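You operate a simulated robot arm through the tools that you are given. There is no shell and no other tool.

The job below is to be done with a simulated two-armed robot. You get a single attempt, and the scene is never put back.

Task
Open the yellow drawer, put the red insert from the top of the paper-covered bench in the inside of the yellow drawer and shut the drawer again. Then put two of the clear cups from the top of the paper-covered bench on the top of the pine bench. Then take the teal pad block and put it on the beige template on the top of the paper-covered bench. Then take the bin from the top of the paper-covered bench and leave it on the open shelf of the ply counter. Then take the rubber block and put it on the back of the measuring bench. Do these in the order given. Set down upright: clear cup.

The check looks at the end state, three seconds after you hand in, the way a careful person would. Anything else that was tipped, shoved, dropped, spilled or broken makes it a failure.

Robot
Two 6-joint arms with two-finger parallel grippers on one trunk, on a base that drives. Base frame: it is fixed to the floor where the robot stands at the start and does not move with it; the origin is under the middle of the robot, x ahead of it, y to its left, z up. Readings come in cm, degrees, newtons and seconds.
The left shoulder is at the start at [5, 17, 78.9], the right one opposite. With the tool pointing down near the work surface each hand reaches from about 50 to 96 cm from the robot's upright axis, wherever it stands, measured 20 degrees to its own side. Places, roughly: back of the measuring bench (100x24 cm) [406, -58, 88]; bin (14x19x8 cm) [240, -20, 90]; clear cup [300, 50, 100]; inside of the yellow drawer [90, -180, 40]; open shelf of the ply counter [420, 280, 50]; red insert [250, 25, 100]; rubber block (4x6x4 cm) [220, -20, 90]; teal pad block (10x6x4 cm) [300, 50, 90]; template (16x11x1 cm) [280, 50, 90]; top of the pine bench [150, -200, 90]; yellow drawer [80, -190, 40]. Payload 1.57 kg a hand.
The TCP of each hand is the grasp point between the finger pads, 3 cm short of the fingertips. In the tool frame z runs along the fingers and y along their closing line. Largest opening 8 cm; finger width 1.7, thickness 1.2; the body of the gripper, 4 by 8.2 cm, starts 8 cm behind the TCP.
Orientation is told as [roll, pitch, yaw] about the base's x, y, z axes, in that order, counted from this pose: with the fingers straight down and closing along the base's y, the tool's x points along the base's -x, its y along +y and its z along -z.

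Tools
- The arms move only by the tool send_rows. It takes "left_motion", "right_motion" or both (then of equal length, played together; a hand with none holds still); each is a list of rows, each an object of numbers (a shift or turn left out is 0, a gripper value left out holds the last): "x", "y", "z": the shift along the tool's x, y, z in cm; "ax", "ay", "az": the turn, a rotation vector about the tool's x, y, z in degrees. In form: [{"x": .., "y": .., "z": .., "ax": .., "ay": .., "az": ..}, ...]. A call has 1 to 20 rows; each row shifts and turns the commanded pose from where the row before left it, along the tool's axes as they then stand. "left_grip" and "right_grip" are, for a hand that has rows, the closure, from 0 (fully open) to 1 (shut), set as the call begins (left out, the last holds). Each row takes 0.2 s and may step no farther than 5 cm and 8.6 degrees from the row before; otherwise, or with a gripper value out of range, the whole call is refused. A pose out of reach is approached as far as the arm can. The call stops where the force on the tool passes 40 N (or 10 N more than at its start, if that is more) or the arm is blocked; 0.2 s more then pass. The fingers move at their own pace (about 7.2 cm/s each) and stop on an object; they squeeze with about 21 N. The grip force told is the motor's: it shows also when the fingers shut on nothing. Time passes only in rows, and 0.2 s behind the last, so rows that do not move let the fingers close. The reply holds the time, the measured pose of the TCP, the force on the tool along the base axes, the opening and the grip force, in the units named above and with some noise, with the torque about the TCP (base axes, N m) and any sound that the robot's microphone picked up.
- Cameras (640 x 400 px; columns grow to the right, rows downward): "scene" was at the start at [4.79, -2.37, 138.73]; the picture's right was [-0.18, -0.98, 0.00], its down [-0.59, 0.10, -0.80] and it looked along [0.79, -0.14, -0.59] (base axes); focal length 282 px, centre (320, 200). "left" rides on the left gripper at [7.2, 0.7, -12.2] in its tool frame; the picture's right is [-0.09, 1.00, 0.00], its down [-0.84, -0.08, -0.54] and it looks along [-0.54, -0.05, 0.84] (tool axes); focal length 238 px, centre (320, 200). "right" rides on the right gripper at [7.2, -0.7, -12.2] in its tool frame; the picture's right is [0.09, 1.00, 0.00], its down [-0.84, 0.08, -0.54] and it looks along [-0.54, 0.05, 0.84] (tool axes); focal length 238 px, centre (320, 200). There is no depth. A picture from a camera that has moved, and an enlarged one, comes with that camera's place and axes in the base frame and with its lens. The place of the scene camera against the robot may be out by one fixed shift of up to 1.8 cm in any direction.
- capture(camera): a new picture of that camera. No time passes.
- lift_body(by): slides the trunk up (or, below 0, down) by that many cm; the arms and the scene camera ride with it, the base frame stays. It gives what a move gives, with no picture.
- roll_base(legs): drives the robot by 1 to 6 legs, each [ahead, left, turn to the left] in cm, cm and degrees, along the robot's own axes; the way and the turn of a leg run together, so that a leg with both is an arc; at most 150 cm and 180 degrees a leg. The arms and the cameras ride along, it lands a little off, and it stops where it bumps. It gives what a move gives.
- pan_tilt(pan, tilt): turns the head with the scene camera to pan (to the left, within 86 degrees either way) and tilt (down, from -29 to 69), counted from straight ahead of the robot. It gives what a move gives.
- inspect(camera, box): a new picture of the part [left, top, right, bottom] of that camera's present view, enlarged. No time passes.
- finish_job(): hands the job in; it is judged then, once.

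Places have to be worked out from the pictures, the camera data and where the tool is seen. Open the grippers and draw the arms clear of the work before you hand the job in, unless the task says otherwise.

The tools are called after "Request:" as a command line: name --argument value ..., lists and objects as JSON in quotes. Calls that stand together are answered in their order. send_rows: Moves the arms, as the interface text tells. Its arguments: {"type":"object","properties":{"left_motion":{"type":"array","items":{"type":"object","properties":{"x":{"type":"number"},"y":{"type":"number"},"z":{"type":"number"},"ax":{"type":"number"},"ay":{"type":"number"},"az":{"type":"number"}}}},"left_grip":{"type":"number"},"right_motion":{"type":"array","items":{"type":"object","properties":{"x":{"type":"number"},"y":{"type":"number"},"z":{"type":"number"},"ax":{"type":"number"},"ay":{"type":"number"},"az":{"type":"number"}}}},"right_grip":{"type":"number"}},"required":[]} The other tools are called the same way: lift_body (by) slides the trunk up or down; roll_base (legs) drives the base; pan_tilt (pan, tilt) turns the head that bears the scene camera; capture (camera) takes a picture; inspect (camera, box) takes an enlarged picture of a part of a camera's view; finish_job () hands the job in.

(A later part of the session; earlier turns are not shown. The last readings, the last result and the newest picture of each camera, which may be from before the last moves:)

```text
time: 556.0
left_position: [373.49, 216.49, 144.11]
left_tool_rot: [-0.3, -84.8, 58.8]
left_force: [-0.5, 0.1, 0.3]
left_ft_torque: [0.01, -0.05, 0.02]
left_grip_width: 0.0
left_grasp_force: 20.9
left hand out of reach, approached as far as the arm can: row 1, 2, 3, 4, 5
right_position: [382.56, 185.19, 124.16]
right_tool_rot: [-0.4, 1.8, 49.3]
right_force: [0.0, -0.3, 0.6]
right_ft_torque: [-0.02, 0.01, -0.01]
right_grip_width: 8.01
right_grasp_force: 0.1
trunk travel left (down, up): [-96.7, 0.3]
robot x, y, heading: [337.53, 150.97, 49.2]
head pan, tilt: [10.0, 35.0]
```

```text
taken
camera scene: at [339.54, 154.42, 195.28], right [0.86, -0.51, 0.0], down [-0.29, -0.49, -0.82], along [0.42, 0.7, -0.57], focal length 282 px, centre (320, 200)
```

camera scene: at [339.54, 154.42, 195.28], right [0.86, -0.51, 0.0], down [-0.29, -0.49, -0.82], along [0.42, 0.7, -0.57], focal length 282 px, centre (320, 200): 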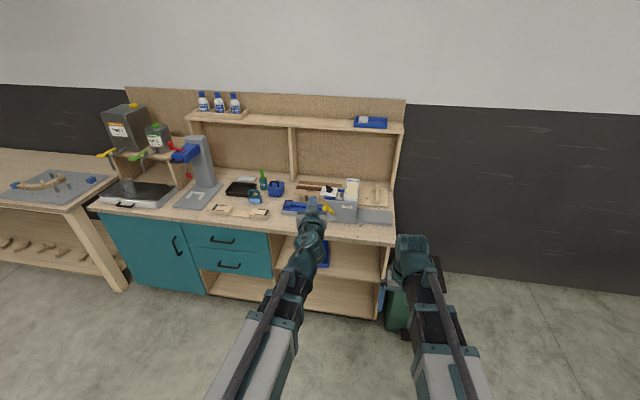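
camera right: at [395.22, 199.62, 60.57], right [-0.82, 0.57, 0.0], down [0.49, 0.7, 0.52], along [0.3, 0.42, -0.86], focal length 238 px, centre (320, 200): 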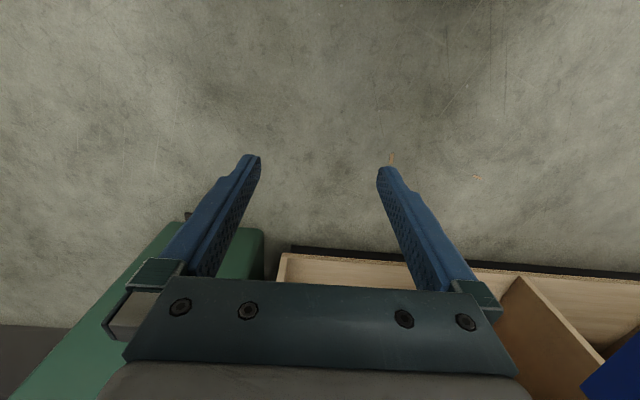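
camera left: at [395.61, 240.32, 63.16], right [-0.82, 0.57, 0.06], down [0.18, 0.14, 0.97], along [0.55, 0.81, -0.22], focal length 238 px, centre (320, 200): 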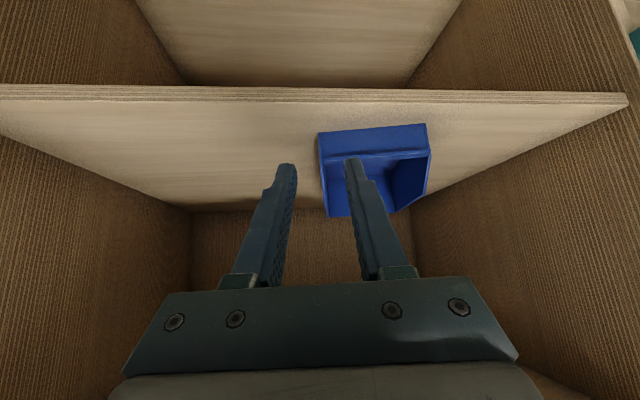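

I slide to beyond the paper bench's end and turn to face along it again.

Request:
roll_base --legs '[[0, -113, 0], [0, 0, 90]]'

```text
time: 565.4
left_position: [357.62, 116.76, 144.22]
left_tool_rot: [-0.1, -84.7, 147.6]
left_force: [-0.4, -0.4, -0.1]
left_ft_torque: [0.04, 0.02, 0.01]
left_grip_width: 0.0
left_grasp_force: 20.4
right_position: [389.23, 125.2, 124.2]
right_tool_rot: [-0.5, 1.8, 138.2]
right_force: [0.6, 0.8, 0.3]
right_ft_torque: [0.0, -0.03, -0.01]
right_grip_width: 8.0
right_grasp_force: 0.1
trunk travel left (down, up): [-96.7, 0.3]
robot x, y, heading: [422.82, 79.81, 138.0]
head pan, tilt: [10.0, 35.0]
```

I correct the heading slightly and slide through the gap to its near end, abreast of the rubber block.

Request:
roll_base --legs '[[0, 0, 1.2], [0, 110, 0]]'

Request:
roll_base --legs '[[0, 90, 0]]'

Request:
pan_tilt --pan 40 --tilt 60

Request:
capture --camera "scene"

Request:
capture --camera "right"

```text
time: 571.4
left_position: [284.27, 30.65, 144.11]
left_tool_rot: [-0.2, -84.7, 149.4]
left_force: [0.4, -0.1, -0.4]
left_ft_torque: [-0.02, 0.02, -0.01]
left_grip_width: 0.03
left_grasp_force: 20.9
right_position: [315.51, 39.98, 124.2]
right_tool_rot: [-0.3, 1.8, 139.9]
right_force: [-0.4, -0.4, 0.5]
right_ft_torque: [0.02, 0.02, 0.01]
right_grip_width: 8.02
right_grasp_force: 0.0
trunk travel left (down, up): [-96.7, 0.3]
robot x, y, heading: [350.28, -4.8, 139.6]
head pan, tilt: [10.0, 35.0]
```

```text
time: 576.1
left_position: [227.3, -31.81, 144.15]
left_tool_rot: [-0.2, -84.8, 146.5]
left_force: [0.3, -0.3, -0.4]
left_ft_torque: [-0.03, -0.02, -0.04]
left_grip_width: 0.03
left_grasp_force: 21.0
right_position: [259.0, -24.22, 124.28]
right_tool_rot: [-0.4, 1.8, 137.0]
right_force: [-0.1, 0.4, 0.0]
right_ft_torque: [0.0, 0.0, 0.02]
right_grip_width: 8.02
right_grasp_force: 0.1
trunk travel left (down, up): [-96.7, 0.3]
robot x, y, heading: [291.78, -70.4, 136.7]
head pan, tilt: [10.0, 35.0]
```

```text
time: 577.0
left_position: [227.42, -31.87, 144.32]
left_tool_rot: [0.0, -84.7, 146.3]
left_force: [0.4, -0.8, 0.1]
left_ft_torque: [0.03, 0.0, -0.01]
left_grip_width: 0.0
left_grasp_force: 21.2
right_position: [259.03, -24.1, 124.24]
right_tool_rot: [-0.3, 1.8, 136.9]
right_force: [-0.7, 0.1, -0.1]
right_ft_torque: [-0.02, -0.03, 0.04]
right_grip_width: 8.01
right_grasp_force: 0.0
trunk travel left (down, up): [-96.7, 0.3]
robot x, y, heading: [291.58, -70.87, 136.6]
head pan, tilt: [40.0, 60.0]
```

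```text
taken
camera scene: at [288.08, -73.74, 191.85], right [0.06, 1.0, 0.0], down [0.86, -0.05, -0.5], along [-0.5, 0.03, -0.87], focal length 282 px, centre (320, 200)
```

scene: 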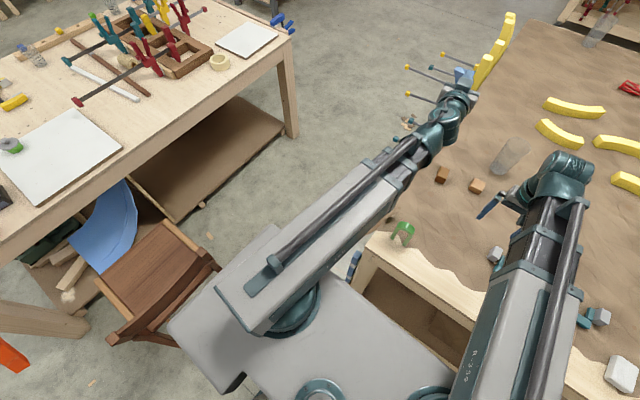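

```text
taken
camera right: at [264.46, -28.38, 136.68], right [-0.61, -0.79, 0.0], down [-0.68, 0.52, 0.52], along [-0.41, 0.32, -0.86], focal length 238 px, centre (320, 200)
```

right: 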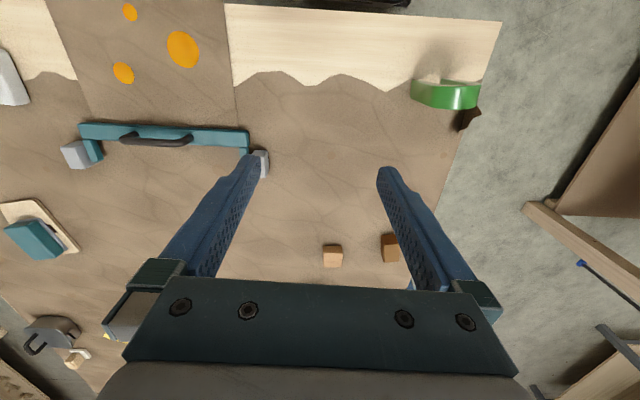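

The stool's backrest is near on the left, so I stay here. The block lies just left of straight ahead, good for the left hand; I tilt the right hand up and point the left hand down over the block.

Request:
send_rows --right_motion '[{"ay": -8}, {"ay": -8}, {"ay": -8}, {"ay": -8}, {"ay": -8}, {"ay": -8}, {"ay": -8}, {"ay": -8}, {"ay": -8}, {"ay": -8}, {"ay": -8}]' --left_motion '[{"ay": 8}, {"ay": 8}, {"ay": 8}, {"ay": 8}, {"ay": 8}, {"ay": 8}, {"ay": 8}, {"ay": 8}, {"ay": 8}, {"ay": 8}, {"ay": 5}]' --left_grip 0

Request:
capture --camera "left"

```text
time: 579.4
left_position: [227.38, -31.75, 124.18]
left_tool_rot: [0.0, 0.5, 146.1]
left_force: [0.2, 0.0, -0.1]
left_ft_torque: [0.0, 0.02, -0.04]
left_grip_width: 8.0
left_grasp_force: 0.0
left hand out of reach, approached as far as the arm can: row 1, 2, 3, 4, 5, 6, 7, 8, 9, 10
right_position: [249.35, -17.51, 144.51]
right_tool_rot: [-4.4, -85.6, 141.3]
right_force: [0.0, 0.5, -0.4]
right_ft_torque: [-0.05, -0.02, -0.01]
right_grip_width: 7.98
right_grasp_force: 0.1
right hand out of reach, approached as far as the arm can: row 2, 3, 4, 5, 6, 7, 8, 9, 10, 11
trunk travel left (down, up): [-96.7, 0.3]
robot x, y, heading: [291.85, -70.58, 136.5]
head pan, tilt: [40.0, 60.0]
```

```text
taken
camera left: at [232.86, -36.31, 136.43], right [-0.63, -0.78, 0.0], down [-0.66, 0.53, 0.54], along [-0.42, 0.34, -0.84], focal length 238 px, centre (320, 200)
```

left: 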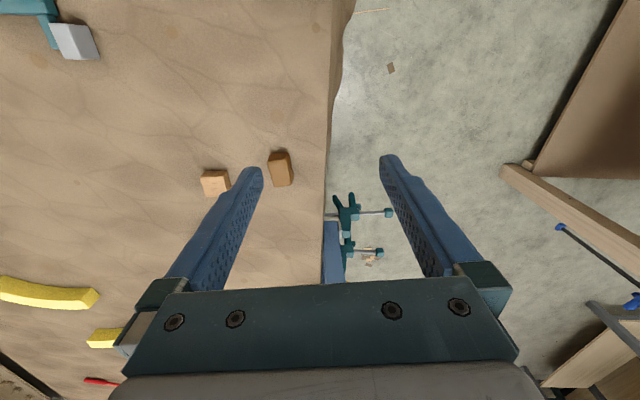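

I zoom in on the dark block for its orientation.

Request:
inspect --camera "left" --box '[180, 130, 340, 230]'

```text
4.00 times, centred on (260, 180) of left
camera zoom: at [232.86, -36.31, 136.43], right [-0.63, -0.78, 0.0], down [-0.66, 0.53, 0.54], along [-0.42, 0.34, -0.84], focal length 953 px, centre (560, 280)
```

zoom: 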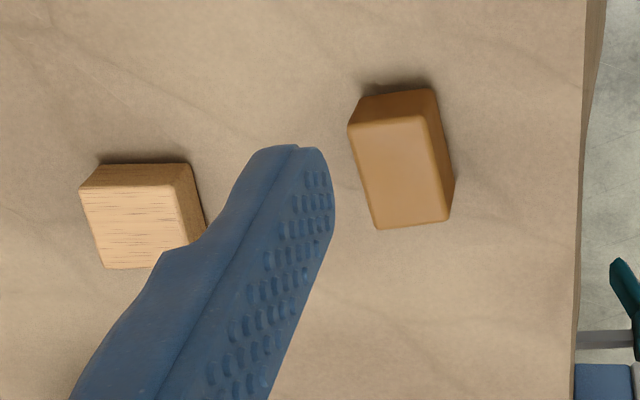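

The rubber block's centre is [221.5, -16.8], long axis at ~149°. I move the left hand over it with matching yaw.

Request:
send_rows --left_motion '[{"az": -3}, {"x": -3.19, "y": -2.44}, {"x": -3.19, "y": -2.44}, {"x": -3.19, "y": -2.44}, {"x": -3.19, "y": -2.44}]'

Request:
lift_body --by -20

Request:
capture --camera "left"

Request:
capture --camera "scene"

```text
time: 580.6
left_position: [221.49, -16.71, 124.09]
left_tool_rot: [-0.1, 0.4, 149.3]
left_force: [0.0, -0.6, 0.4]
left_ft_torque: [-0.01, -0.01, 0.01]
left_grip_width: 7.99
left_grasp_force: 0.0
left hand out of reach, approached as far as the arm can: row 4, 5
right_position: [249.44, -17.5, 144.44]
right_tool_rot: [-4.4, -85.4, 141.3]
right_force: [0.5, -0.4, -0.2]
right_ft_torque: [0.01, -0.02, -0.03]
right_grip_width: 8.0
right_grasp_force: 0.1
trunk travel left (down, up): [-96.7, 0.3]
robot x, y, heading: [291.65, -70.6, 136.8]
head pan, tilt: [40.0, 60.0]
```

```text
time: 582.8
left_position: [221.63, -16.91, 104.15]
left_tool_rot: [-0.1, 0.4, 149.3]
left_force: [0.1, -0.3, -0.1]
left_ft_torque: [-0.03, 0.0, -0.01]
left_grip_width: 7.98
left_grasp_force: 0.0
right_position: [249.42, -17.47, 124.51]
right_tool_rot: [-4.6, -85.4, 141.4]
right_force: [-0.1, 0.7, -0.4]
right_ft_torque: [0.01, 0.02, -0.03]
right_grip_width: 7.98
right_grasp_force: 0.0
trunk travel left (down, up): [-76.7, 20.3]
robot x, y, heading: [291.66, -70.59, 136.7]
head pan, tilt: [40.0, 60.0]
```

```text
taken
camera left: at [227.45, -21.06, 116.44], right [-0.59, -0.81, 0.0], down [-0.68, 0.5, 0.54], along [-0.43, 0.32, -0.84], focal length 238 px, centre (320, 200)
```

left: 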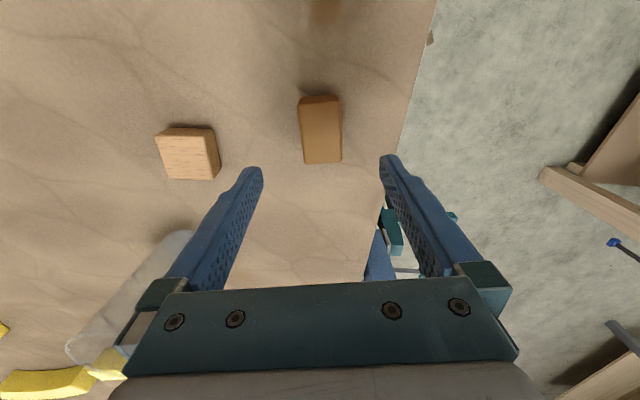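

```text
taken
camera scene: at [288.1, -73.75, 171.85], right [0.06, 1.0, 0.0], down [0.86, -0.05, -0.5], along [-0.5, 0.03, -0.87], focal length 282 px, centre (320, 200)
```

scene: 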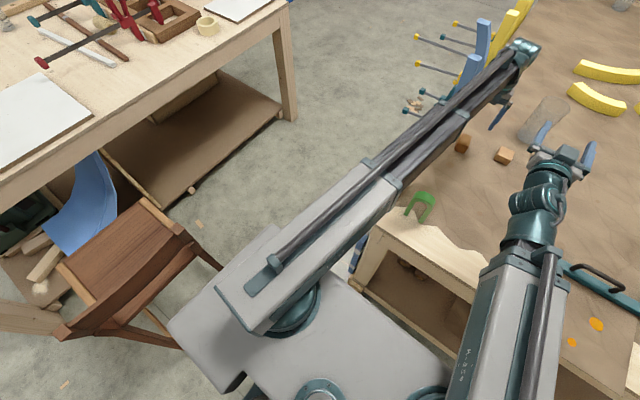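

The block is centered between the fingers. I fine-align, lower 10.7 cm and grip it.

Request:
send_rows --left_motion '[{"x": 0.4, "az": 1.4}]'

Request:
lift_body --by -10.6

Request:
send_rows --left_motion '[{}, {}, {}, {}, {}]' --left_grip 1

Request:
capture --camera "left"

```text
time: 583.2
left_position: [222.03, -16.93, 104.21]
left_tool_rot: [0.0, 0.3, 147.9]
left_force: [-0.2, -1.0, 0.4]
left_ft_torque: [-0.03, 0.03, 0.0]
left_grip_width: 7.99
left_grasp_force: 0.0
right_position: [249.5, -17.48, 124.47]
right_tool_rot: [-4.7, -85.5, 141.5]
right_force: [0.1, 0.6, 0.5]
right_ft_torque: [0.0, 0.01, -0.01]
right_grip_width: 7.99
right_grasp_force: 0.0
trunk travel left (down, up): [-76.7, 20.3]
robot x, y, heading: [291.44, -70.42, 136.6]
head pan, tilt: [40.0, 60.0]
```

```text
time: 584.6
left_position: [221.96, -17.14, 93.61]
left_tool_rot: [0.1, 0.3, 147.9]
left_force: [0.4, -0.4, 0.5]
left_ft_torque: [-0.01, -0.02, -0.03]
left_grip_width: 8.01
left_grasp_force: 0.0
right_position: [249.4, -17.5, 113.93]
right_tool_rot: [-4.6, -85.4, 141.5]
right_force: [0.8, 0.3, 0.5]
right_ft_torque: [-0.02, 0.0, -0.02]
right_grip_width: 7.99
right_grasp_force: 0.0
trunk travel left (down, up): [-66.1, 30.9]
robot x, y, heading: [291.7, -70.5, 137.0]
head pan, tilt: [40.0, 60.0]
```

```text
time: 585.8
left_position: [221.99, -17.19, 93.59]
left_tool_rot: [-0.1, 0.3, 147.9]
left_force: [-0.4, 0.2, 1.3]
left_ft_torque: [0.02, 0.03, 0.0]
left_grip_width: 3.97
left_grasp_force: 20.8
right_position: [249.48, -17.61, 113.8]
right_tool_rot: [-4.7, -85.3, 141.6]
right_force: [0.5, 0.2, -0.1]
right_ft_torque: [-0.01, 0.02, -0.01]
right_grip_width: 7.97
right_grasp_force: 0.1
trunk travel left (down, up): [-66.1, 30.9]
robot x, y, heading: [291.39, -70.46, 136.7]
head pan, tilt: [40.0, 60.0]
```

```text
taken
camera left: at [227.69, -21.43, 105.83], right [-0.61, -0.79, 0.0], down [-0.67, 0.51, 0.54], along [-0.43, 0.33, -0.84], focal length 238 px, centre (320, 200)
```

left: 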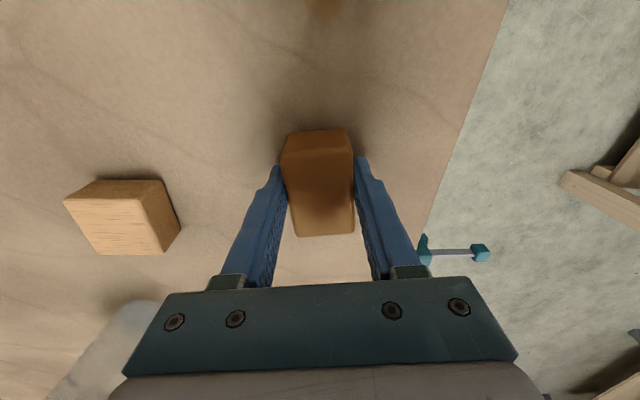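

The rubber block is gripped (3.97 cm). I raise the trunk fully and draw the left hand in close before manoeuvring past the stool.

Request:
lift_body --by 30.5

Request:
send_rows --left_motion '[{"x": 3.95, "y": 1.29}, {"x": 3.95, "y": 1.29}, {"x": 3.95, "y": 1.29}, {"x": 3.95, "y": 1.29}, {"x": 3.95, "y": 1.29}, {"x": 3.95, "y": 1.29}, {"x": 3.95, "y": 1.29}, {"x": 3.95, "y": 1.29}]'

Request:
capture --camera "left"

Request:
pan_tilt --pan 86 --tilt 55

Request:
capture --camera "scene"

Request:
pan_tilt --pan -86 --tilt 50

Request:
capture --camera "scene"

```text
time: 588.8
left_position: [222.11, -16.99, 124.15]
left_tool_rot: [0.0, 0.3, 147.9]
left_force: [-0.8, 0.1, -1.7]
left_ft_torque: [-0.01, -0.01, -0.01]
left_grip_width: 3.96
left_grasp_force: 21.0
right_position: [249.5, -17.57, 144.28]
right_tool_rot: [-4.6, -85.4, 141.4]
right_force: [-0.3, -0.4, 0.0]
right_ft_torque: [-0.01, 0.01, 0.02]
right_grip_width: 8.0
right_grasp_force: 0.0
trunk travel left (down, up): [-96.6, 0.4]
robot x, y, heading: [291.84, -70.55, 136.4]
head pan, tilt: [40.0, 60.0]
```

```text
time: 590.6
left_position: [243.45, -42.84, 124.1]
left_tool_rot: [0.0, 0.3, 148.0]
left_force: [-0.1, 0.3, -0.3]
left_ft_torque: [0.01, -0.02, 0.01]
left_grip_width: 3.95
left_grasp_force: 21.4
left hand out of reach, approached as far as the arm can: row 6
right_position: [249.46, -17.67, 144.44]
right_tool_rot: [-4.7, -85.5, 141.5]
right_force: [-0.3, 0.6, 0.1]
right_ft_torque: [0.02, 0.02, -0.01]
right_grip_width: 8.0
right_grasp_force: 0.1
trunk travel left (down, up): [-96.6, 0.4]
robot x, y, heading: [291.79, -70.68, 136.6]
head pan, tilt: [40.0, 60.0]
```

```text
taken
camera left: at [249.11, -47.1, 136.36], right [-0.61, -0.79, 0.0], down [-0.67, 0.51, 0.54], along [-0.43, 0.33, -0.84], focal length 238 px, centre (320, 200)
```

left: 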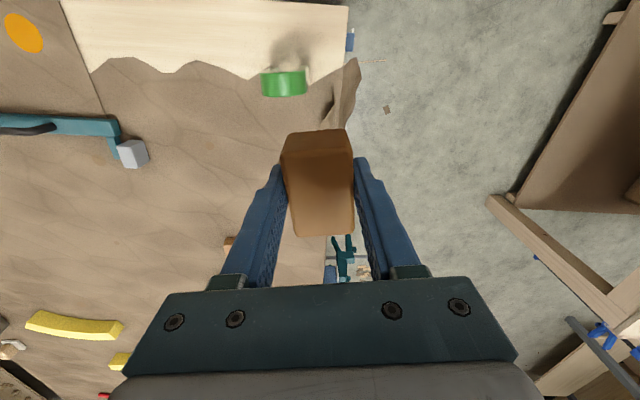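

```text
time: 591.7
left_position: [243.31, -42.57, 124.05]
left_tool_rot: [0.0, 0.3, 147.8]
left_force: [-0.2, 0.6, -1.6]
left_ft_torque: [0.0, 0.01, 0.01]
left_grip_width: 3.95
left_grasp_force: 20.7
right_position: [249.47, -17.57, 144.34]
right_tool_rot: [-4.5, -85.5, 141.6]
right_force: [-0.3, -0.2, -0.7]
right_ft_torque: [0.02, 0.0, 0.04]
right_grip_width: 7.99
right_grasp_force: 0.1
trunk travel left (down, up): [-96.6, 0.4]
robot x, y, heading: [291.68, -70.71, 136.9]
head pan, tilt: [85.9, 55.0]
```

```text
taken
camera scene: at [289.43, -79.0, 192.35], right [-0.68, 0.74, 0.0], down [0.6, 0.55, -0.57], along [-0.42, -0.39, -0.82], focal length 282 px, centre (320, 200)
```

scene: 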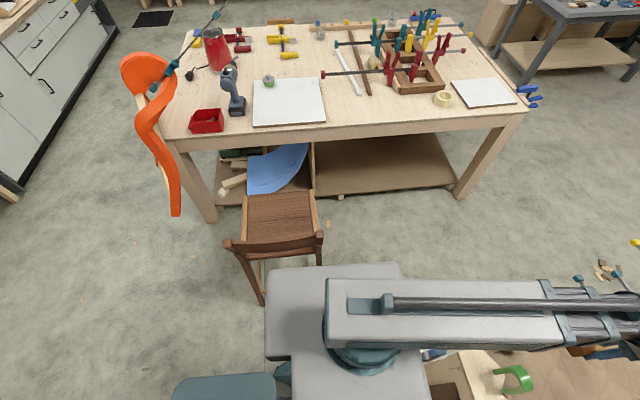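

```text
time: 594.3
left_position: [243.34, -42.56, 124.05]
left_tool_rot: [0.0, 0.3, 147.9]
left_force: [0.0, -0.8, -0.8]
left_ft_torque: [-0.02, 0.0, -0.02]
left_grip_width: 3.96
left_grasp_force: 20.9
right_position: [249.43, -17.49, 144.35]
right_tool_rot: [-4.7, -85.4, 141.5]
right_force: [-0.4, -0.8, 0.7]
right_ft_torque: [-0.01, 0.01, -0.02]
right_grip_width: 8.0
right_grasp_force: 0.0
trunk travel left (down, up): [-96.6, 0.4]
robot x, y, heading: [291.82, -70.54, 136.7]
head pan, tilt: [-85.9, 50.0]
```

```text
taken
camera scene: at [299.6, -68.15, 193.01], right [0.78, -0.63, 0.0], down [-0.48, -0.59, -0.64], along [0.41, 0.5, -0.77], focal length 282 px, centre (320, 200)
```

scene: 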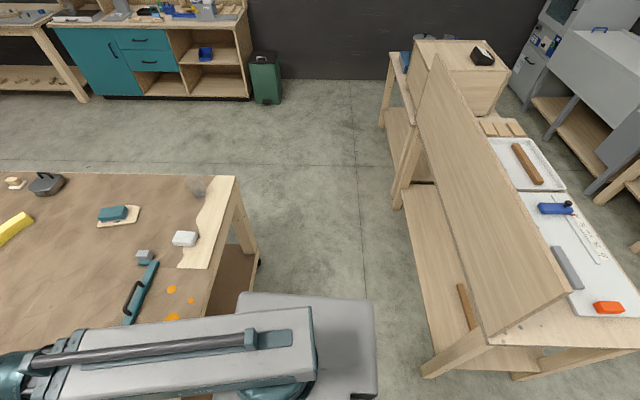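

The map is confirmed: stool backrest at across ≈ −34, and behind the board there is a clear strip on the measuring bench (along ≈306–335). I back carefully between the stool and the board's end.

Request:
roll_base --legs '[[-20.5, 9, 0], [-40, -1.6, 0]]'

Request:
capture --camera "scene"

Request:
pan_tilt --pan 86 --tilt 55

Request:
capture --camera "scene"

```text
time: 598.1
left_position: [282.2, -89.88, 124.14]
left_tool_rot: [-0.1, 0.3, 148.5]
left_force: [-0.1, -0.2, -0.7]
left_ft_torque: [0.03, 0.0, -0.02]
left_grip_width: 3.96
left_grasp_force: 20.9
right_position: [288.08, -64.58, 144.32]
right_tool_rot: [-4.7, -85.5, 142.0]
right_force: [-0.6, 0.0, -0.1]
right_ft_torque: [0.02, -0.01, 0.0]
right_grip_width: 7.99
right_grasp_force: 0.1
trunk travel left (down, up): [-96.6, 0.4]
robot x, y, heading: [330.99, -117.34, 137.3]
head pan, tilt: [-85.9, 50.0]
```

```text
taken
camera scene: at [338.62, -114.79, 193.0], right [0.78, -0.63, 0.0], down [-0.48, -0.6, -0.64], along [0.4, 0.5, -0.77], focal length 282 px, centre (320, 200)
```

scene: 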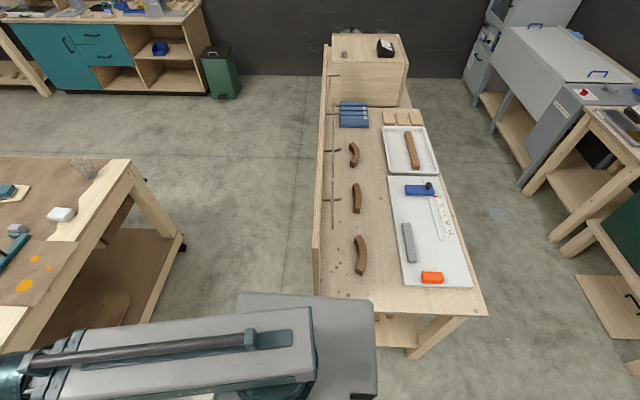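

```text
time: 600.7
left_position: [282.14, -89.8, 124.11]
left_tool_rot: [0.0, 0.3, 148.5]
left_force: [-0.2, 0.3, -0.7]
left_ft_torque: [0.02, -0.02, -0.02]
left_grip_width: 3.97
left_grasp_force: 21.4
right_position: [288.0, -64.55, 144.33]
right_tool_rot: [-4.8, -85.4, 141.9]
right_force: [0.8, 0.2, 0.0]
right_ft_torque: [-0.01, -0.01, -0.01]
right_grip_width: 8.01
right_grasp_force: 0.2
trunk travel left (down, up): [-96.6, 0.4]
robot x, y, heading: [331.06, -116.62, 137.4]
head pan, tilt: [85.9, 55.0]
```

```text
taken
camera scene: at [328.45, -125.66, 192.36], right [-0.68, 0.73, 0.0], down [0.6, 0.56, -0.57], along [-0.42, -0.39, -0.82], focal length 282 px, centre (320, 200)
```

scene: 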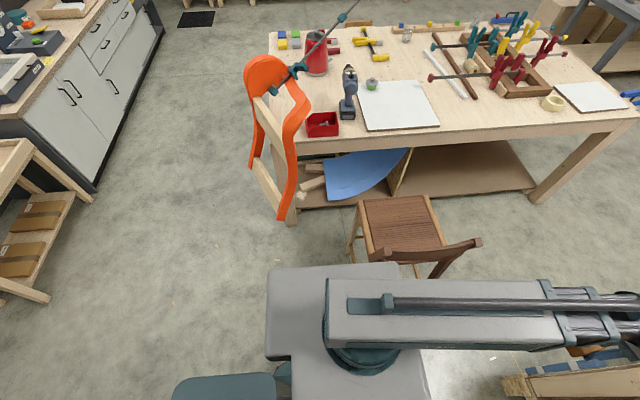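

I can now see the strip behind the board: three curved brown pieces lie along its middle (along ≈320) with free gaps between. I back up further, move away from the bench end, and turn to face along the strip.

Request:
roll_base --legs '[[-27.5, -0.8, 0], [-0.5, 18, 0], [0, 0, -88.3]]'

Request:
pan_tilt --pan 0 --tilt 45

Request:
capture --camera "scene"

Request:
capture --camera "left"

```text
time: 607.5
left_position: [365.5, -99.26, 124.14]
left_tool_rot: [0.0, 0.4, 60.4]
left_force: [-0.4, 1.0, -1.3]
left_ft_torque: [0.01, 0.06, 0.01]
left_grip_width: 3.97
left_grasp_force: 20.8
right_position: [390.74, -104.29, 144.32]
right_tool_rot: [-4.6, -85.5, 53.8]
right_force: [-0.9, -0.1, 0.3]
right_ft_torque: [0.01, 0.0, 0.02]
right_grip_width: 7.99
right_grasp_force: 0.0
trunk travel left (down, up): [-96.6, 0.4]
robot x, y, heading: [339.26, -148.65, 48.8]
head pan, tilt: [85.9, 55.0]
```

```text
time: 609.1
left_position: [365.38, -99.19, 124.12]
left_tool_rot: [0.0, 0.4, 60.3]
left_force: [0.4, -0.3, -1.1]
left_ft_torque: [0.03, 0.0, -0.02]
left_grip_width: 3.97
left_grasp_force: 21.0
right_position: [390.81, -104.27, 144.36]
right_tool_rot: [-4.7, -85.3, 53.9]
right_force: [0.2, -0.2, 0.1]
right_ft_torque: [-0.02, 0.03, 0.0]
right_grip_width: 8.02
right_grasp_force: 0.1
trunk travel left (down, up): [-96.6, 0.4]
robot x, y, heading: [339.57, -148.73, 49.3]
head pan, tilt: [0.0, 45.0]
```

```text
taken
camera scene: at [342.42, -146.33, 193.7], right [0.76, -0.65, 0.0], down [-0.46, -0.54, -0.71], along [0.46, 0.53, -0.71], focal length 282 px, centre (320, 200)
```

scene: 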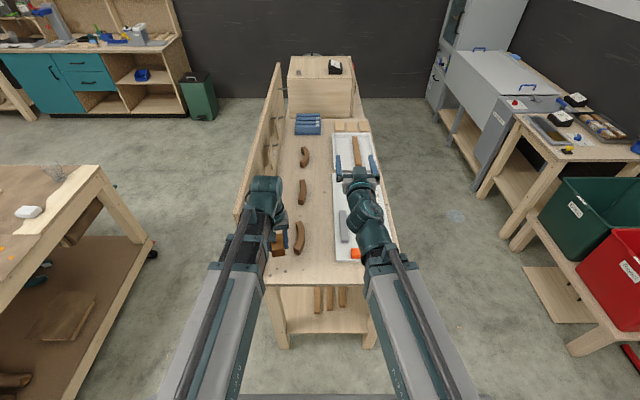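

```text
taken
camera left: at [361.27, -105.07, 136.33], right [-0.82, 0.57, 0.0], down [0.48, 0.69, 0.54], along [0.31, 0.44, -0.84], focal length 238 px, centre (320, 200)
```

left: 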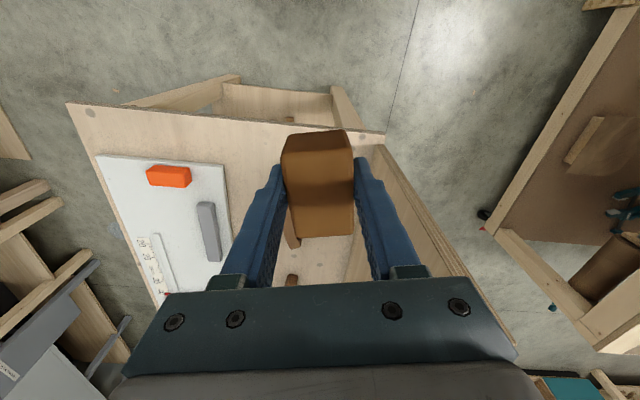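

Now I'm looking straight along the strip. I drive 14 cm forward, square the hand, and extend it over the gap between the first two brown pieces.

Request:
roll_base --legs '[[14, 0, 0]]'

Request:
send_rows --left_motion '[{"az": 5.6}, {"az": 5.6}, {"x": -4}, {"x": -4}, {"x": -4}, {"x": -4}]'

Request:
capture --camera "left"

Request:
capture --camera "scene"

```text
time: 610.4
left_position: [374.96, -88.26, 123.98]
left_tool_rot: [-0.1, 0.4, 60.1]
left_force: [0.4, -0.4, -1.3]
left_ft_torque: [-0.05, 0.04, 0.01]
left_grip_width: 3.96
left_grasp_force: 21.0
right_position: [400.57, -93.29, 144.12]
right_tool_rot: [-4.6, -85.3, 53.6]
right_force: [0.9, 0.9, -0.9]
right_ft_torque: [0.01, -0.02, -0.02]
right_grip_width: 8.0
right_grasp_force: 0.0
trunk travel left (down, up): [-96.6, 0.4]
robot x, y, heading: [349.21, -137.58, 49.1]
head pan, tilt: [0.0, 45.0]
```

```text
time: 611.8
left_position: [385.56, -76.64, 124.09]
left_tool_rot: [-0.1, 0.5, 48.7]
left_force: [-0.2, 0.7, -1.4]
left_ft_torque: [-0.01, 0.04, 0.0]
left_grip_width: 3.97
left_grasp_force: 21.1
right_position: [400.33, -93.42, 144.31]
right_tool_rot: [-4.6, -85.4, 53.7]
right_force: [0.2, 0.1, -0.4]
right_ft_torque: [-0.03, 0.01, 0.01]
right_grip_width: 7.99
right_grasp_force: 0.0
trunk travel left (down, up): [-96.6, 0.4]
robot x, y, heading: [348.83, -137.74, 48.9]
head pan, tilt: [0.0, 45.0]
```

```text
taken
camera left: at [380.38, -81.45, 136.28], right [-0.69, 0.72, 0.0], down [0.61, 0.58, 0.54], along [0.39, 0.37, -0.84], focal length 238 px, centre (320, 200)
```

left: 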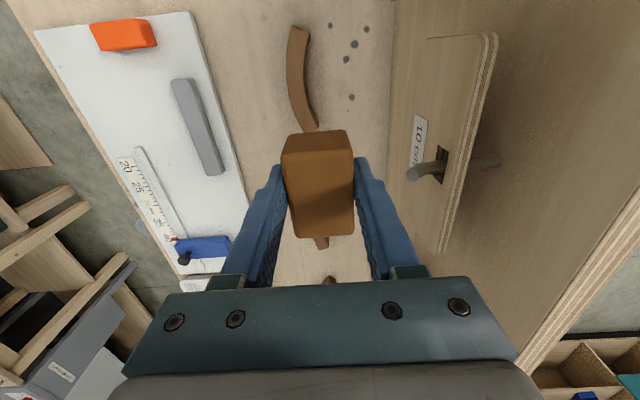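

```text
taken
camera scene: at [351.97, -135.35, 193.69], right [0.75, -0.66, 0.0], down [-0.46, -0.53, -0.71], along [0.46, 0.53, -0.71], focal length 282 px, centre (320, 200)
```

scene: 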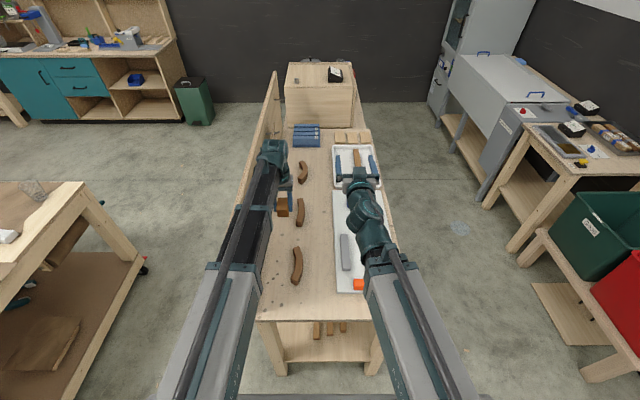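

Pegs with a hanging template protrude from the board (tips at along ≈309), so I shift the hand right to along ≈321 and extend to the gap between the brown pieces (across ≈88.7).

Request:
send_rows --left_motion '[{"y": -2.5}, {"y": -2.56}, {"x": -4.13}, {"x": -4.13}, {"x": -4.13}]'

Request:
capture --camera "left"

Request:
inspect --camera "scene" --box '[230, 110, 400, 310]'

```text
time: 613.0
left_position: [397.64, -70.1, 124.0]
left_tool_rot: [0.0, 0.3, 48.9]
left_force: [0.3, 0.3, -1.5]
left_ft_torque: [-0.01, 0.0, 0.0]
left_grip_width: 3.97
left_grasp_force: 20.6
left hand out of reach, approached as far as the arm can: row 3
right_position: [400.41, -93.35, 144.31]
right_tool_rot: [-4.7, -85.4, 53.8]
right_force: [0.4, 0.2, -0.3]
right_ft_torque: [0.02, 0.0, 0.0]
right_grip_width: 7.99
right_grasp_force: 0.0
trunk travel left (down, up): [-96.6, 0.4]
robot x, y, heading: [348.98, -137.95, 48.8]
head pan, tilt: [0.0, 45.0]
```

```text
taken
camera left: at [392.34, -74.99, 136.24], right [-0.69, 0.72, 0.0], down [0.61, 0.58, 0.54], along [0.39, 0.37, -0.84], focal length 238 px, centre (320, 200)
```

left: 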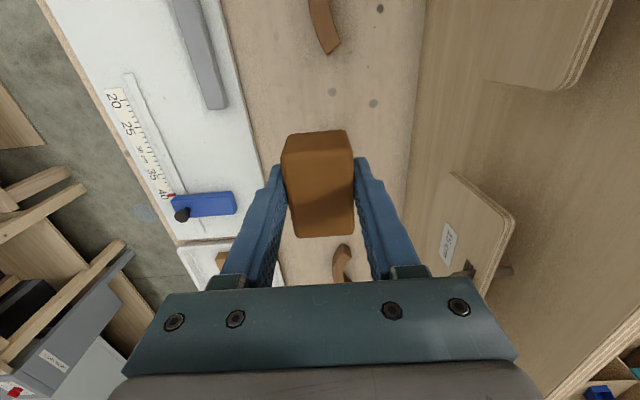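

```text
2.00 times, centred on (315, 210) of scene
camera zoom: at [351.98, -135.29, 193.69], right [0.75, -0.66, 0.0], down [-0.46, -0.53, -0.71], along [0.46, 0.53, -0.71], focal length 564 px, centre (330, 180)
```

zoom: 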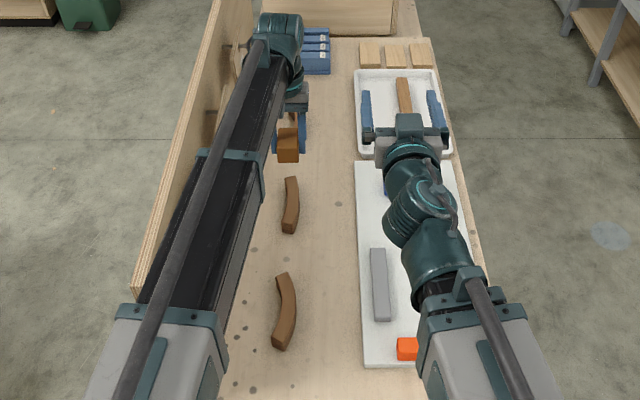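

The hand is at along 320.8, across 89.2 — right over the gap (83–95). I lower 20 cm and check again.

Request:
lift_body --by -20

Request:
capture --camera "left"

Request:
inspect --camera "scene" --box '[200, 110, 400, 310]'

```text
time: 615.2
left_position: [397.47, -70.27, 104.23]
left_tool_rot: [0.0, 0.4, 48.9]
left_force: [-0.4, 0.3, -1.6]
left_ft_torque: [0.02, -0.01, 0.0]
left_grip_width: 3.97
left_grasp_force: 20.4
right_position: [400.28, -93.51, 124.38]
right_tool_rot: [-4.6, -85.5, 53.7]
right_force: [-0.4, -0.3, -0.1]
right_ft_torque: [-0.02, 0.01, -0.01]
right_grip_width: 7.98
right_grasp_force: 0.0
trunk travel left (down, up): [-76.6, 20.4]
robot x, y, heading: [349.39, -137.63, 48.7]
head pan, tilt: [0.0, 45.0]
```

```text
taken
camera left: at [392.24, -75.18, 116.33], right [-0.69, 0.72, 0.0], down [0.61, 0.58, 0.54], along [0.39, 0.37, -0.84], focal length 238 px, centre (320, 200)
```

left: 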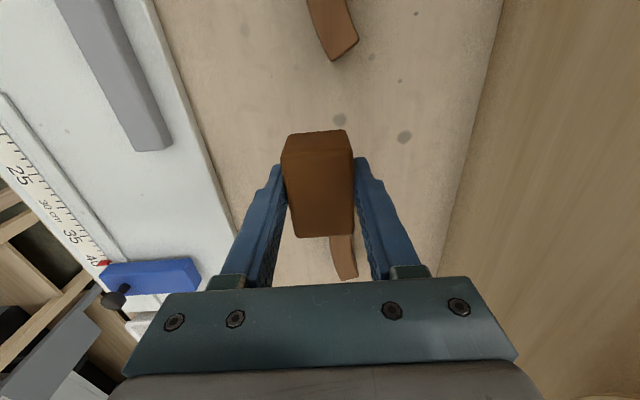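

```text
2.00 times, centred on (300, 210) of scene
camera zoom: at [351.88, -135.45, 173.7], right [0.75, -0.66, 0.0], down [-0.46, -0.53, -0.71], along [0.46, 0.53, -0.71], focal length 564 px, centre (360, 180)
```

zoom: 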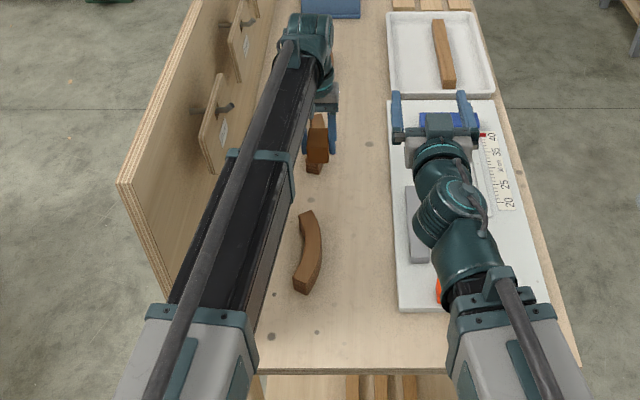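

Clearances look good (≈4 cm each side). I lower another 10 cm, then in small steps until the block touches.

Request:
lift_body --by -8

Request:
lift_body --by -3

Request:
capture --camera "left"

```text
time: 616.4
left_position: [397.5, -70.34, 96.22]
left_tool_rot: [-0.1, 0.3, 48.8]
left_force: [0.1, 0.1, -1.1]
left_ft_torque: [0.03, 0.0, -0.02]
left_grip_width: 3.96
left_grasp_force: 20.9
right_position: [400.33, -93.52, 116.35]
right_tool_rot: [-4.7, -85.3, 53.7]
right_force: [0.1, -0.2, 0.2]
right_ft_torque: [0.0, 0.01, -0.01]
right_grip_width: 7.97
right_grasp_force: 0.0
trunk travel left (down, up): [-68.6, 28.4]
robot x, y, heading: [348.94, -137.89, 49.2]
head pan, tilt: [0.0, 45.0]
```

```text
time: 617.1
left_position: [397.49, -70.2, 93.14]
left_tool_rot: [-0.1, 0.4, 48.9]
left_force: [-0.5, 0.1, -0.7]
left_ft_torque: [0.01, 0.0, -0.03]
left_grip_width: 3.97
left_grasp_force: 20.8
right_position: [400.44, -93.55, 113.37]
right_tool_rot: [-4.6, -85.3, 53.8]
right_force: [0.8, 0.2, 0.1]
right_ft_torque: [0.01, 0.0, 0.01]
right_grip_width: 8.01
right_grasp_force: 0.1
trunk travel left (down, up): [-65.6, 31.4]
robot x, y, heading: [349.23, -137.92, 49.0]
head pan, tilt: [0.0, 45.0]
```

```text
taken
camera left: at [392.23, -75.18, 105.33], right [-0.69, 0.72, 0.0], down [0.61, 0.58, 0.54], along [0.39, 0.37, -0.84], focal length 238 px, centre (320, 200)
```

left: 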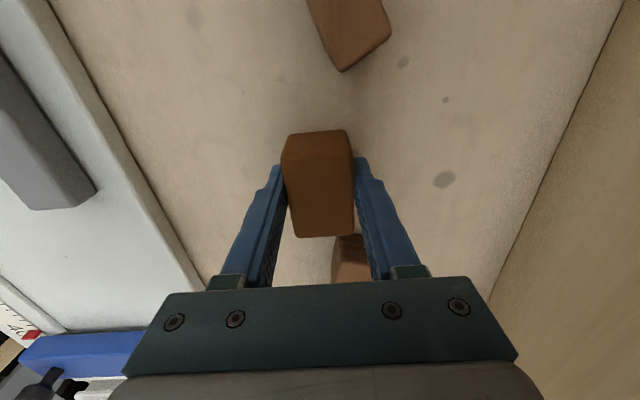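

The block sits between the two pieces with space. I continue in half-centimetre steps.

Request:
lift_body --by -0.6

Request:
lift_body --by -0.5

Request:
lift_body --by -0.4

```text
time: 617.7
left_position: [397.47, -70.27, 92.4]
left_tool_rot: [-0.1, 0.3, 48.9]
left_force: [0.3, -0.6, -0.3]
left_ft_torque: [0.01, -0.02, -0.02]
left_grip_width: 3.97
left_grasp_force: 21.1
right_position: [400.33, -93.48, 112.74]
right_tool_rot: [-4.6, -85.4, 53.6]
right_force: [0.4, 0.1, -0.6]
right_ft_torque: [0.02, -0.01, 0.02]
right_grip_width: 8.0
right_grasp_force: 0.2
trunk travel left (down, up): [-65.0, 32.0]
robot x, y, heading: [348.87, -137.76, 49.0]
head pan, tilt: [0.0, 45.0]
```

```text
time: 618.2
left_position: [397.38, -70.3, 91.95]
left_tool_rot: [-0.1, 0.4, 48.9]
left_force: [-0.4, 0.4, -0.8]
left_ft_torque: [-0.01, -0.04, 0.01]
left_grip_width: 3.95
left_grasp_force: 20.6
right_position: [400.37, -93.48, 112.25]
right_tool_rot: [-4.6, -85.4, 53.8]
right_force: [0.0, 0.7, -0.3]
right_ft_torque: [-0.03, 0.0, -0.03]
right_grip_width: 7.99
right_grasp_force: 0.1
trunk travel left (down, up): [-64.5, 32.5]
robot x, y, heading: [349.03, -137.81, 49.2]
head pan, tilt: [0.0, 45.0]
```

```text
time: 618.8
left_position: [397.47, -70.22, 91.59]
left_tool_rot: [-0.1, 0.4, 48.9]
left_force: [0.4, 0.3, -0.5]
left_ft_torque: [0.03, 0.0, 0.02]
left_grip_width: 3.96
left_grasp_force: 20.6
right_position: [400.32, -93.49, 111.9]
right_tool_rot: [-4.7, -85.3, 53.6]
right_force: [-0.4, 1.0, 0.5]
right_ft_torque: [-0.01, -0.03, -0.05]
right_grip_width: 7.99
right_grasp_force: 0.0
trunk travel left (down, up): [-64.1, 32.9]
robot x, y, heading: [349.24, -138.0, 49.1]
head pan, tilt: [0.0, 45.0]
```

No contact yet at z=91.6; I keep lowering gently.

Request:
lift_body --by -0.4

Request:
lift_body --by -0.4

Request:
lift_body --by -0.4

```text
time: 619.3
left_position: [397.43, -70.33, 91.22]
left_tool_rot: [0.0, 0.3, 48.9]
left_force: [0.6, 2.4, 13.7]
left_ft_torque: [0.11, -0.03, -0.05]
left_grip_width: 3.97
left_grasp_force: 21.4
right_position: [400.24, -93.6, 111.68]
right_tool_rot: [-4.6, -85.4, 53.6]
right_force: [-0.1, -0.7, 0.3]
right_ft_torque: [-0.02, -0.03, 0.01]
right_grip_width: 7.99
right_grasp_force: 0.0
trunk travel left (down, up): [-63.7, 33.3]
robot x, y, heading: [348.82, -137.38, 49.0]
head pan, tilt: [0.0, 45.0]
```

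```text
time: 619.8
left_position: [397.32, -70.19, 90.9]
left_tool_rot: [0.0, 0.2, 49.0]
left_force: [3.4, 4.6, 30.1]
left_ft_torque: [0.2, 0.08, -0.05]
left_grip_width: 3.95
left_grasp_force: 20.8
right_position: [400.28, -93.66, 111.32]
right_tool_rot: [-4.7, -85.7, 53.8]
right_force: [-0.5, 0.1, -0.5]
right_ft_torque: [0.01, 0.01, -0.01]
right_grip_width: 8.04
right_grasp_force: 0.1
trunk travel left (down, up): [-63.3, 33.7]
robot x, y, heading: [349.19, -137.88, 49.3]
head pan, tilt: [0.0, 45.0]
```

```text
time: 620.1
left_position: [397.39, -70.19, 90.97]
left_tool_rot: [0.0, 0.2, 48.9]
left_force: [-0.6, -0.4, 31.6]
left_ft_torque: [-0.02, 0.06, 0.06]
left_grip_width: 3.95
left_grasp_force: 21.2
right_position: [400.25, -93.75, 111.34]
right_tool_rot: [-4.6, -85.6, 53.5]
right_force: [-0.2, 0.3, 0.0]
right_ft_torque: [0.01, 0.04, -0.01]
right_grip_width: 8.0
right_grasp_force: 0.0
trunk travel left (down, up): [-63.3, 33.7]
robot x, y, heading: [348.93, -137.85, 48.9]
head pan, tilt: [0.0, 45.0]
stopped: the force on the tool passed its limit at 49 N (the readings are from after the stop); the commanded pose is now the measured one
```

The block is firmly down. I ease up 0.4 cm, open the gripper and raise straight up.

Request:
lift_body --by 0.4

Request:
send_rows --left_motion '[{}, {}, {}, {}]' --left_grip 0.25

Request:
lift_body --by 10

Request:
capture --camera "left"

```text
time: 620.6
left_position: [397.45, -70.11, 91.08]
left_tool_rot: [0.0, 0.3, 49.0]
left_force: [0.7, -0.4, -0.9]
left_ft_torque: [0.0, 0.01, -0.02]
left_grip_width: 3.95
left_grasp_force: 20.6
right_position: [400.3, -93.53, 111.35]
right_tool_rot: [-4.6, -85.5, 53.7]
right_force: [1.0, -0.8, -0.2]
right_ft_torque: [-0.02, 0.0, -0.01]
right_grip_width: 8.0
right_grasp_force: 0.0
trunk travel left (down, up): [-63.7, 33.3]
robot x, y, heading: [348.71, -137.52, 49.2]
head pan, tilt: [0.0, 45.0]
```

```text
time: 621.6
left_position: [397.47, -70.27, 91.12]
left_tool_rot: [0.0, 0.2, 48.9]
left_force: [-0.8, 0.1, 0.6]
left_ft_torque: [-0.02, -0.02, -0.03]
left_grip_width: 5.99
left_grasp_force: 0.1
right_position: [400.18, -93.48, 111.45]
right_tool_rot: [-4.7, -85.4, 53.7]
right_force: [0.2, 0.7, 0.2]
right_ft_torque: [-0.03, -0.02, -0.01]
right_grip_width: 7.98
right_grasp_force: 0.0
trunk travel left (down, up): [-63.7, 33.3]
robot x, y, heading: [348.88, -137.47, 49.0]
head pan, tilt: [0.0, 45.0]
```

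```text
time: 623.0
left_position: [397.48, -70.19, 101.27]
left_tool_rot: [0.0, 0.3, 48.9]
left_force: [0.0, 0.5, 0.6]
left_ft_torque: [0.01, 0.04, -0.04]
left_grip_width: 5.98
left_grasp_force: 0.1
right_position: [400.36, -93.45, 121.41]
right_tool_rot: [-4.6, -85.4, 53.7]
right_force: [0.3, -0.5, -0.8]
right_ft_torque: [-0.02, -0.02, 0.01]
right_grip_width: 7.99
right_grasp_force: 0.1
trunk travel left (down, up): [-73.7, 23.3]
robot x, y, heading: [349.1, -137.86, 49.1]
head pan, tilt: [0.0, 45.0]
```

```text
taken
camera left: at [392.28, -75.1, 113.38], right [-0.69, 0.72, 0.0], down [0.61, 0.58, 0.54], along [0.39, 0.37, -0.84], focal length 238 px, centre (320, 200)
```

left: 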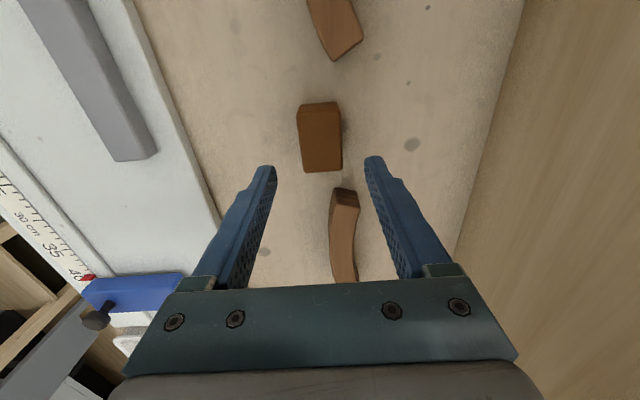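

The rubber block rests between the brown pieces on the back strip. I raise the trunk fully and back the robot away from the bench.

Request:
lift_body --by 23

Request:
roll_base --legs '[[-30, 0, 0]]'

Request:
capture --camera "scene"

Request:
inspect --camera "scene" --box '[220, 60, 420, 260]'

```text
time: 625.4
left_position: [397.52, -70.15, 124.13]
left_tool_rot: [0.0, 0.2, 48.9]
left_force: [-0.2, -0.1, -1.2]
left_ft_torque: [-0.01, -0.01, -0.01]
left_grip_width: 5.98
left_grasp_force: 0.1
right_position: [400.39, -93.36, 144.44]
right_tool_rot: [-4.6, -85.5, 53.7]
right_force: [0.1, -0.4, -1.0]
right_ft_torque: [0.05, -0.02, 0.0]
right_grip_width: 7.99
right_grasp_force: 0.0
trunk travel left (down, up): [-96.7, 0.3]
robot x, y, heading: [348.92, -137.54, 49.1]
head pan, tilt: [0.0, 45.0]
```

```text
time: 627.4
left_position: [377.88, -92.78, 124.22]
left_tool_rot: [0.1, 0.3, 48.9]
left_force: [-0.1, 0.0, -0.3]
left_ft_torque: [0.03, 0.01, -0.03]
left_grip_width: 5.97
left_grasp_force: 0.1
right_position: [380.82, -116.13, 144.45]
right_tool_rot: [-4.8, -85.5, 53.7]
right_force: [-0.6, 0.0, -0.4]
right_ft_torque: [0.04, 0.0, 0.0]
right_grip_width: 7.99
right_grasp_force: 0.0
trunk travel left (down, up): [-96.7, 0.3]
robot x, y, heading: [329.3, -160.0, 48.8]
head pan, tilt: [0.0, 45.0]
```

```text
taken
camera scene: at [332.26, -158.02, 193.78], right [0.75, -0.66, 0.0], down [-0.46, -0.53, -0.71], along [0.46, 0.53, -0.71], focal length 282 px, centre (320, 200)
```

scene: 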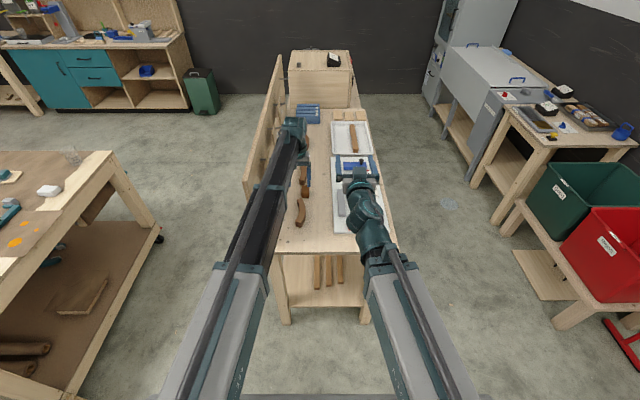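

```text
2.00 times, centred on (320, 160) of scene
camera zoom: at [332.26, -158.02, 193.78], right [0.75, -0.66, 0.0], down [-0.46, -0.53, -0.71], along [0.46, 0.53, -0.71], focal length 564 px, centre (320, 280)
```

zoom: 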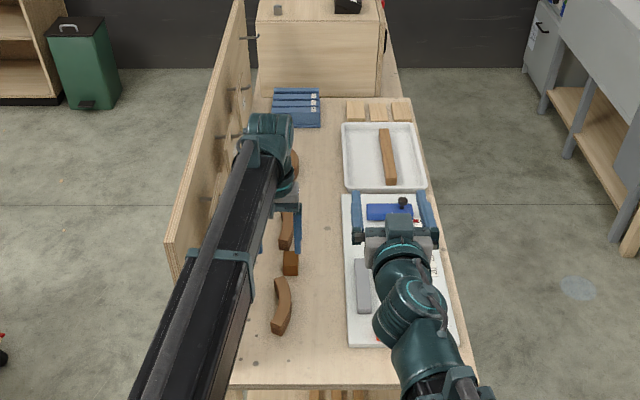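

The block lies well on the strip. I retract the left hand, and take a last look over the paper bench.

Request:
send_rows --left_motion '[{"x": 4.5}, {"x": 4.5}, {"x": 4.5}, {"x": 4.5}, {"x": 4.5}, {"x": 4.5}]' --left_grip 0

Request:
pan_tilt --pan 60 --tilt 35

Request:
capture --camera "scene"

Request:
inspect --camera "scene" --box '[200, 60, 440, 240]'

```text
time: 628.8
left_position: [359.66, -113.1, 124.23]
left_tool_rot: [0.0, 0.2, 49.0]
left_force: [0.1, -0.6, -0.2]
left_ft_torque: [-0.04, -0.02, -0.03]
left_grip_width: 8.01
left_grasp_force: 0.1
right_position: [380.65, -116.05, 144.49]
right_tool_rot: [-4.7, -85.5, 53.8]
right_force: [0.7, 0.5, 1.0]
right_ft_torque: [0.04, 0.02, 0.02]
right_grip_width: 7.99
right_grasp_force: 0.0
trunk travel left (down, up): [-96.7, 0.3]
robot x, y, heading: [329.3, -159.96, 49.2]
head pan, tilt: [0.0, 45.0]
```

```text
time: 630.1
left_position: [359.95, -113.07, 124.12]
left_tool_rot: [0.0, 0.1, 49.0]
left_force: [-0.4, 1.0, 0.9]
left_ft_torque: [-0.04, 0.01, 0.01]
left_grip_width: 8.0
left_grasp_force: 0.1
right_position: [380.74, -115.97, 144.49]
right_tool_rot: [-4.7, -85.5, 53.7]
right_force: [-0.8, -0.5, 0.9]
right_ft_torque: [0.03, 0.01, 0.01]
right_grip_width: 7.99
right_grasp_force: 0.0
trunk travel left (down, up): [-96.7, 0.3]
robot x, y, heading: [329.26, -159.86, 49.1]
head pan, tilt: [60.0, 35.0]
```

```text
taken
camera scene: at [324.15, -155.73, 195.26], right [0.95, 0.32, 0.0], down [0.19, -0.54, -0.82], along [-0.27, 0.77, -0.57], focal length 282 px, centre (320, 200)
```

scene: 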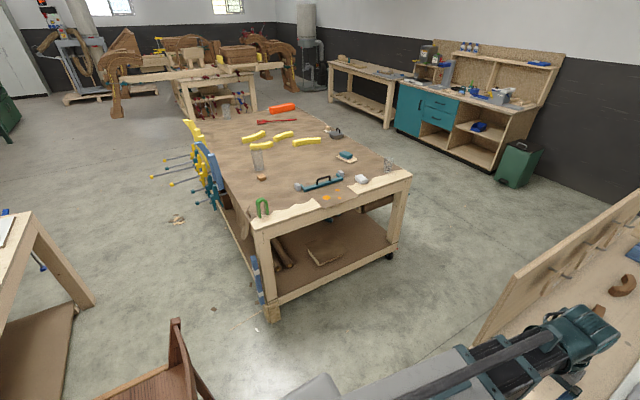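

```text
2.22 times, centred on (320, 150) of scene
camera zoom: at [324.15, -155.73, 195.26], right [0.95, 0.32, 0.0], down [0.19, -0.54, -0.82], along [-0.27, 0.77, -0.57], focal length 626 px, centre (320, 311)
```

zoom: 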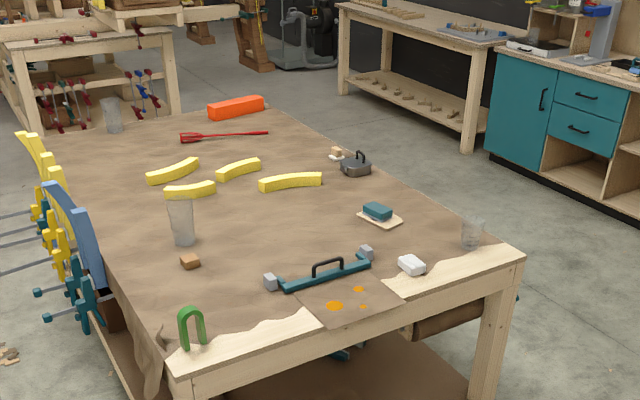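

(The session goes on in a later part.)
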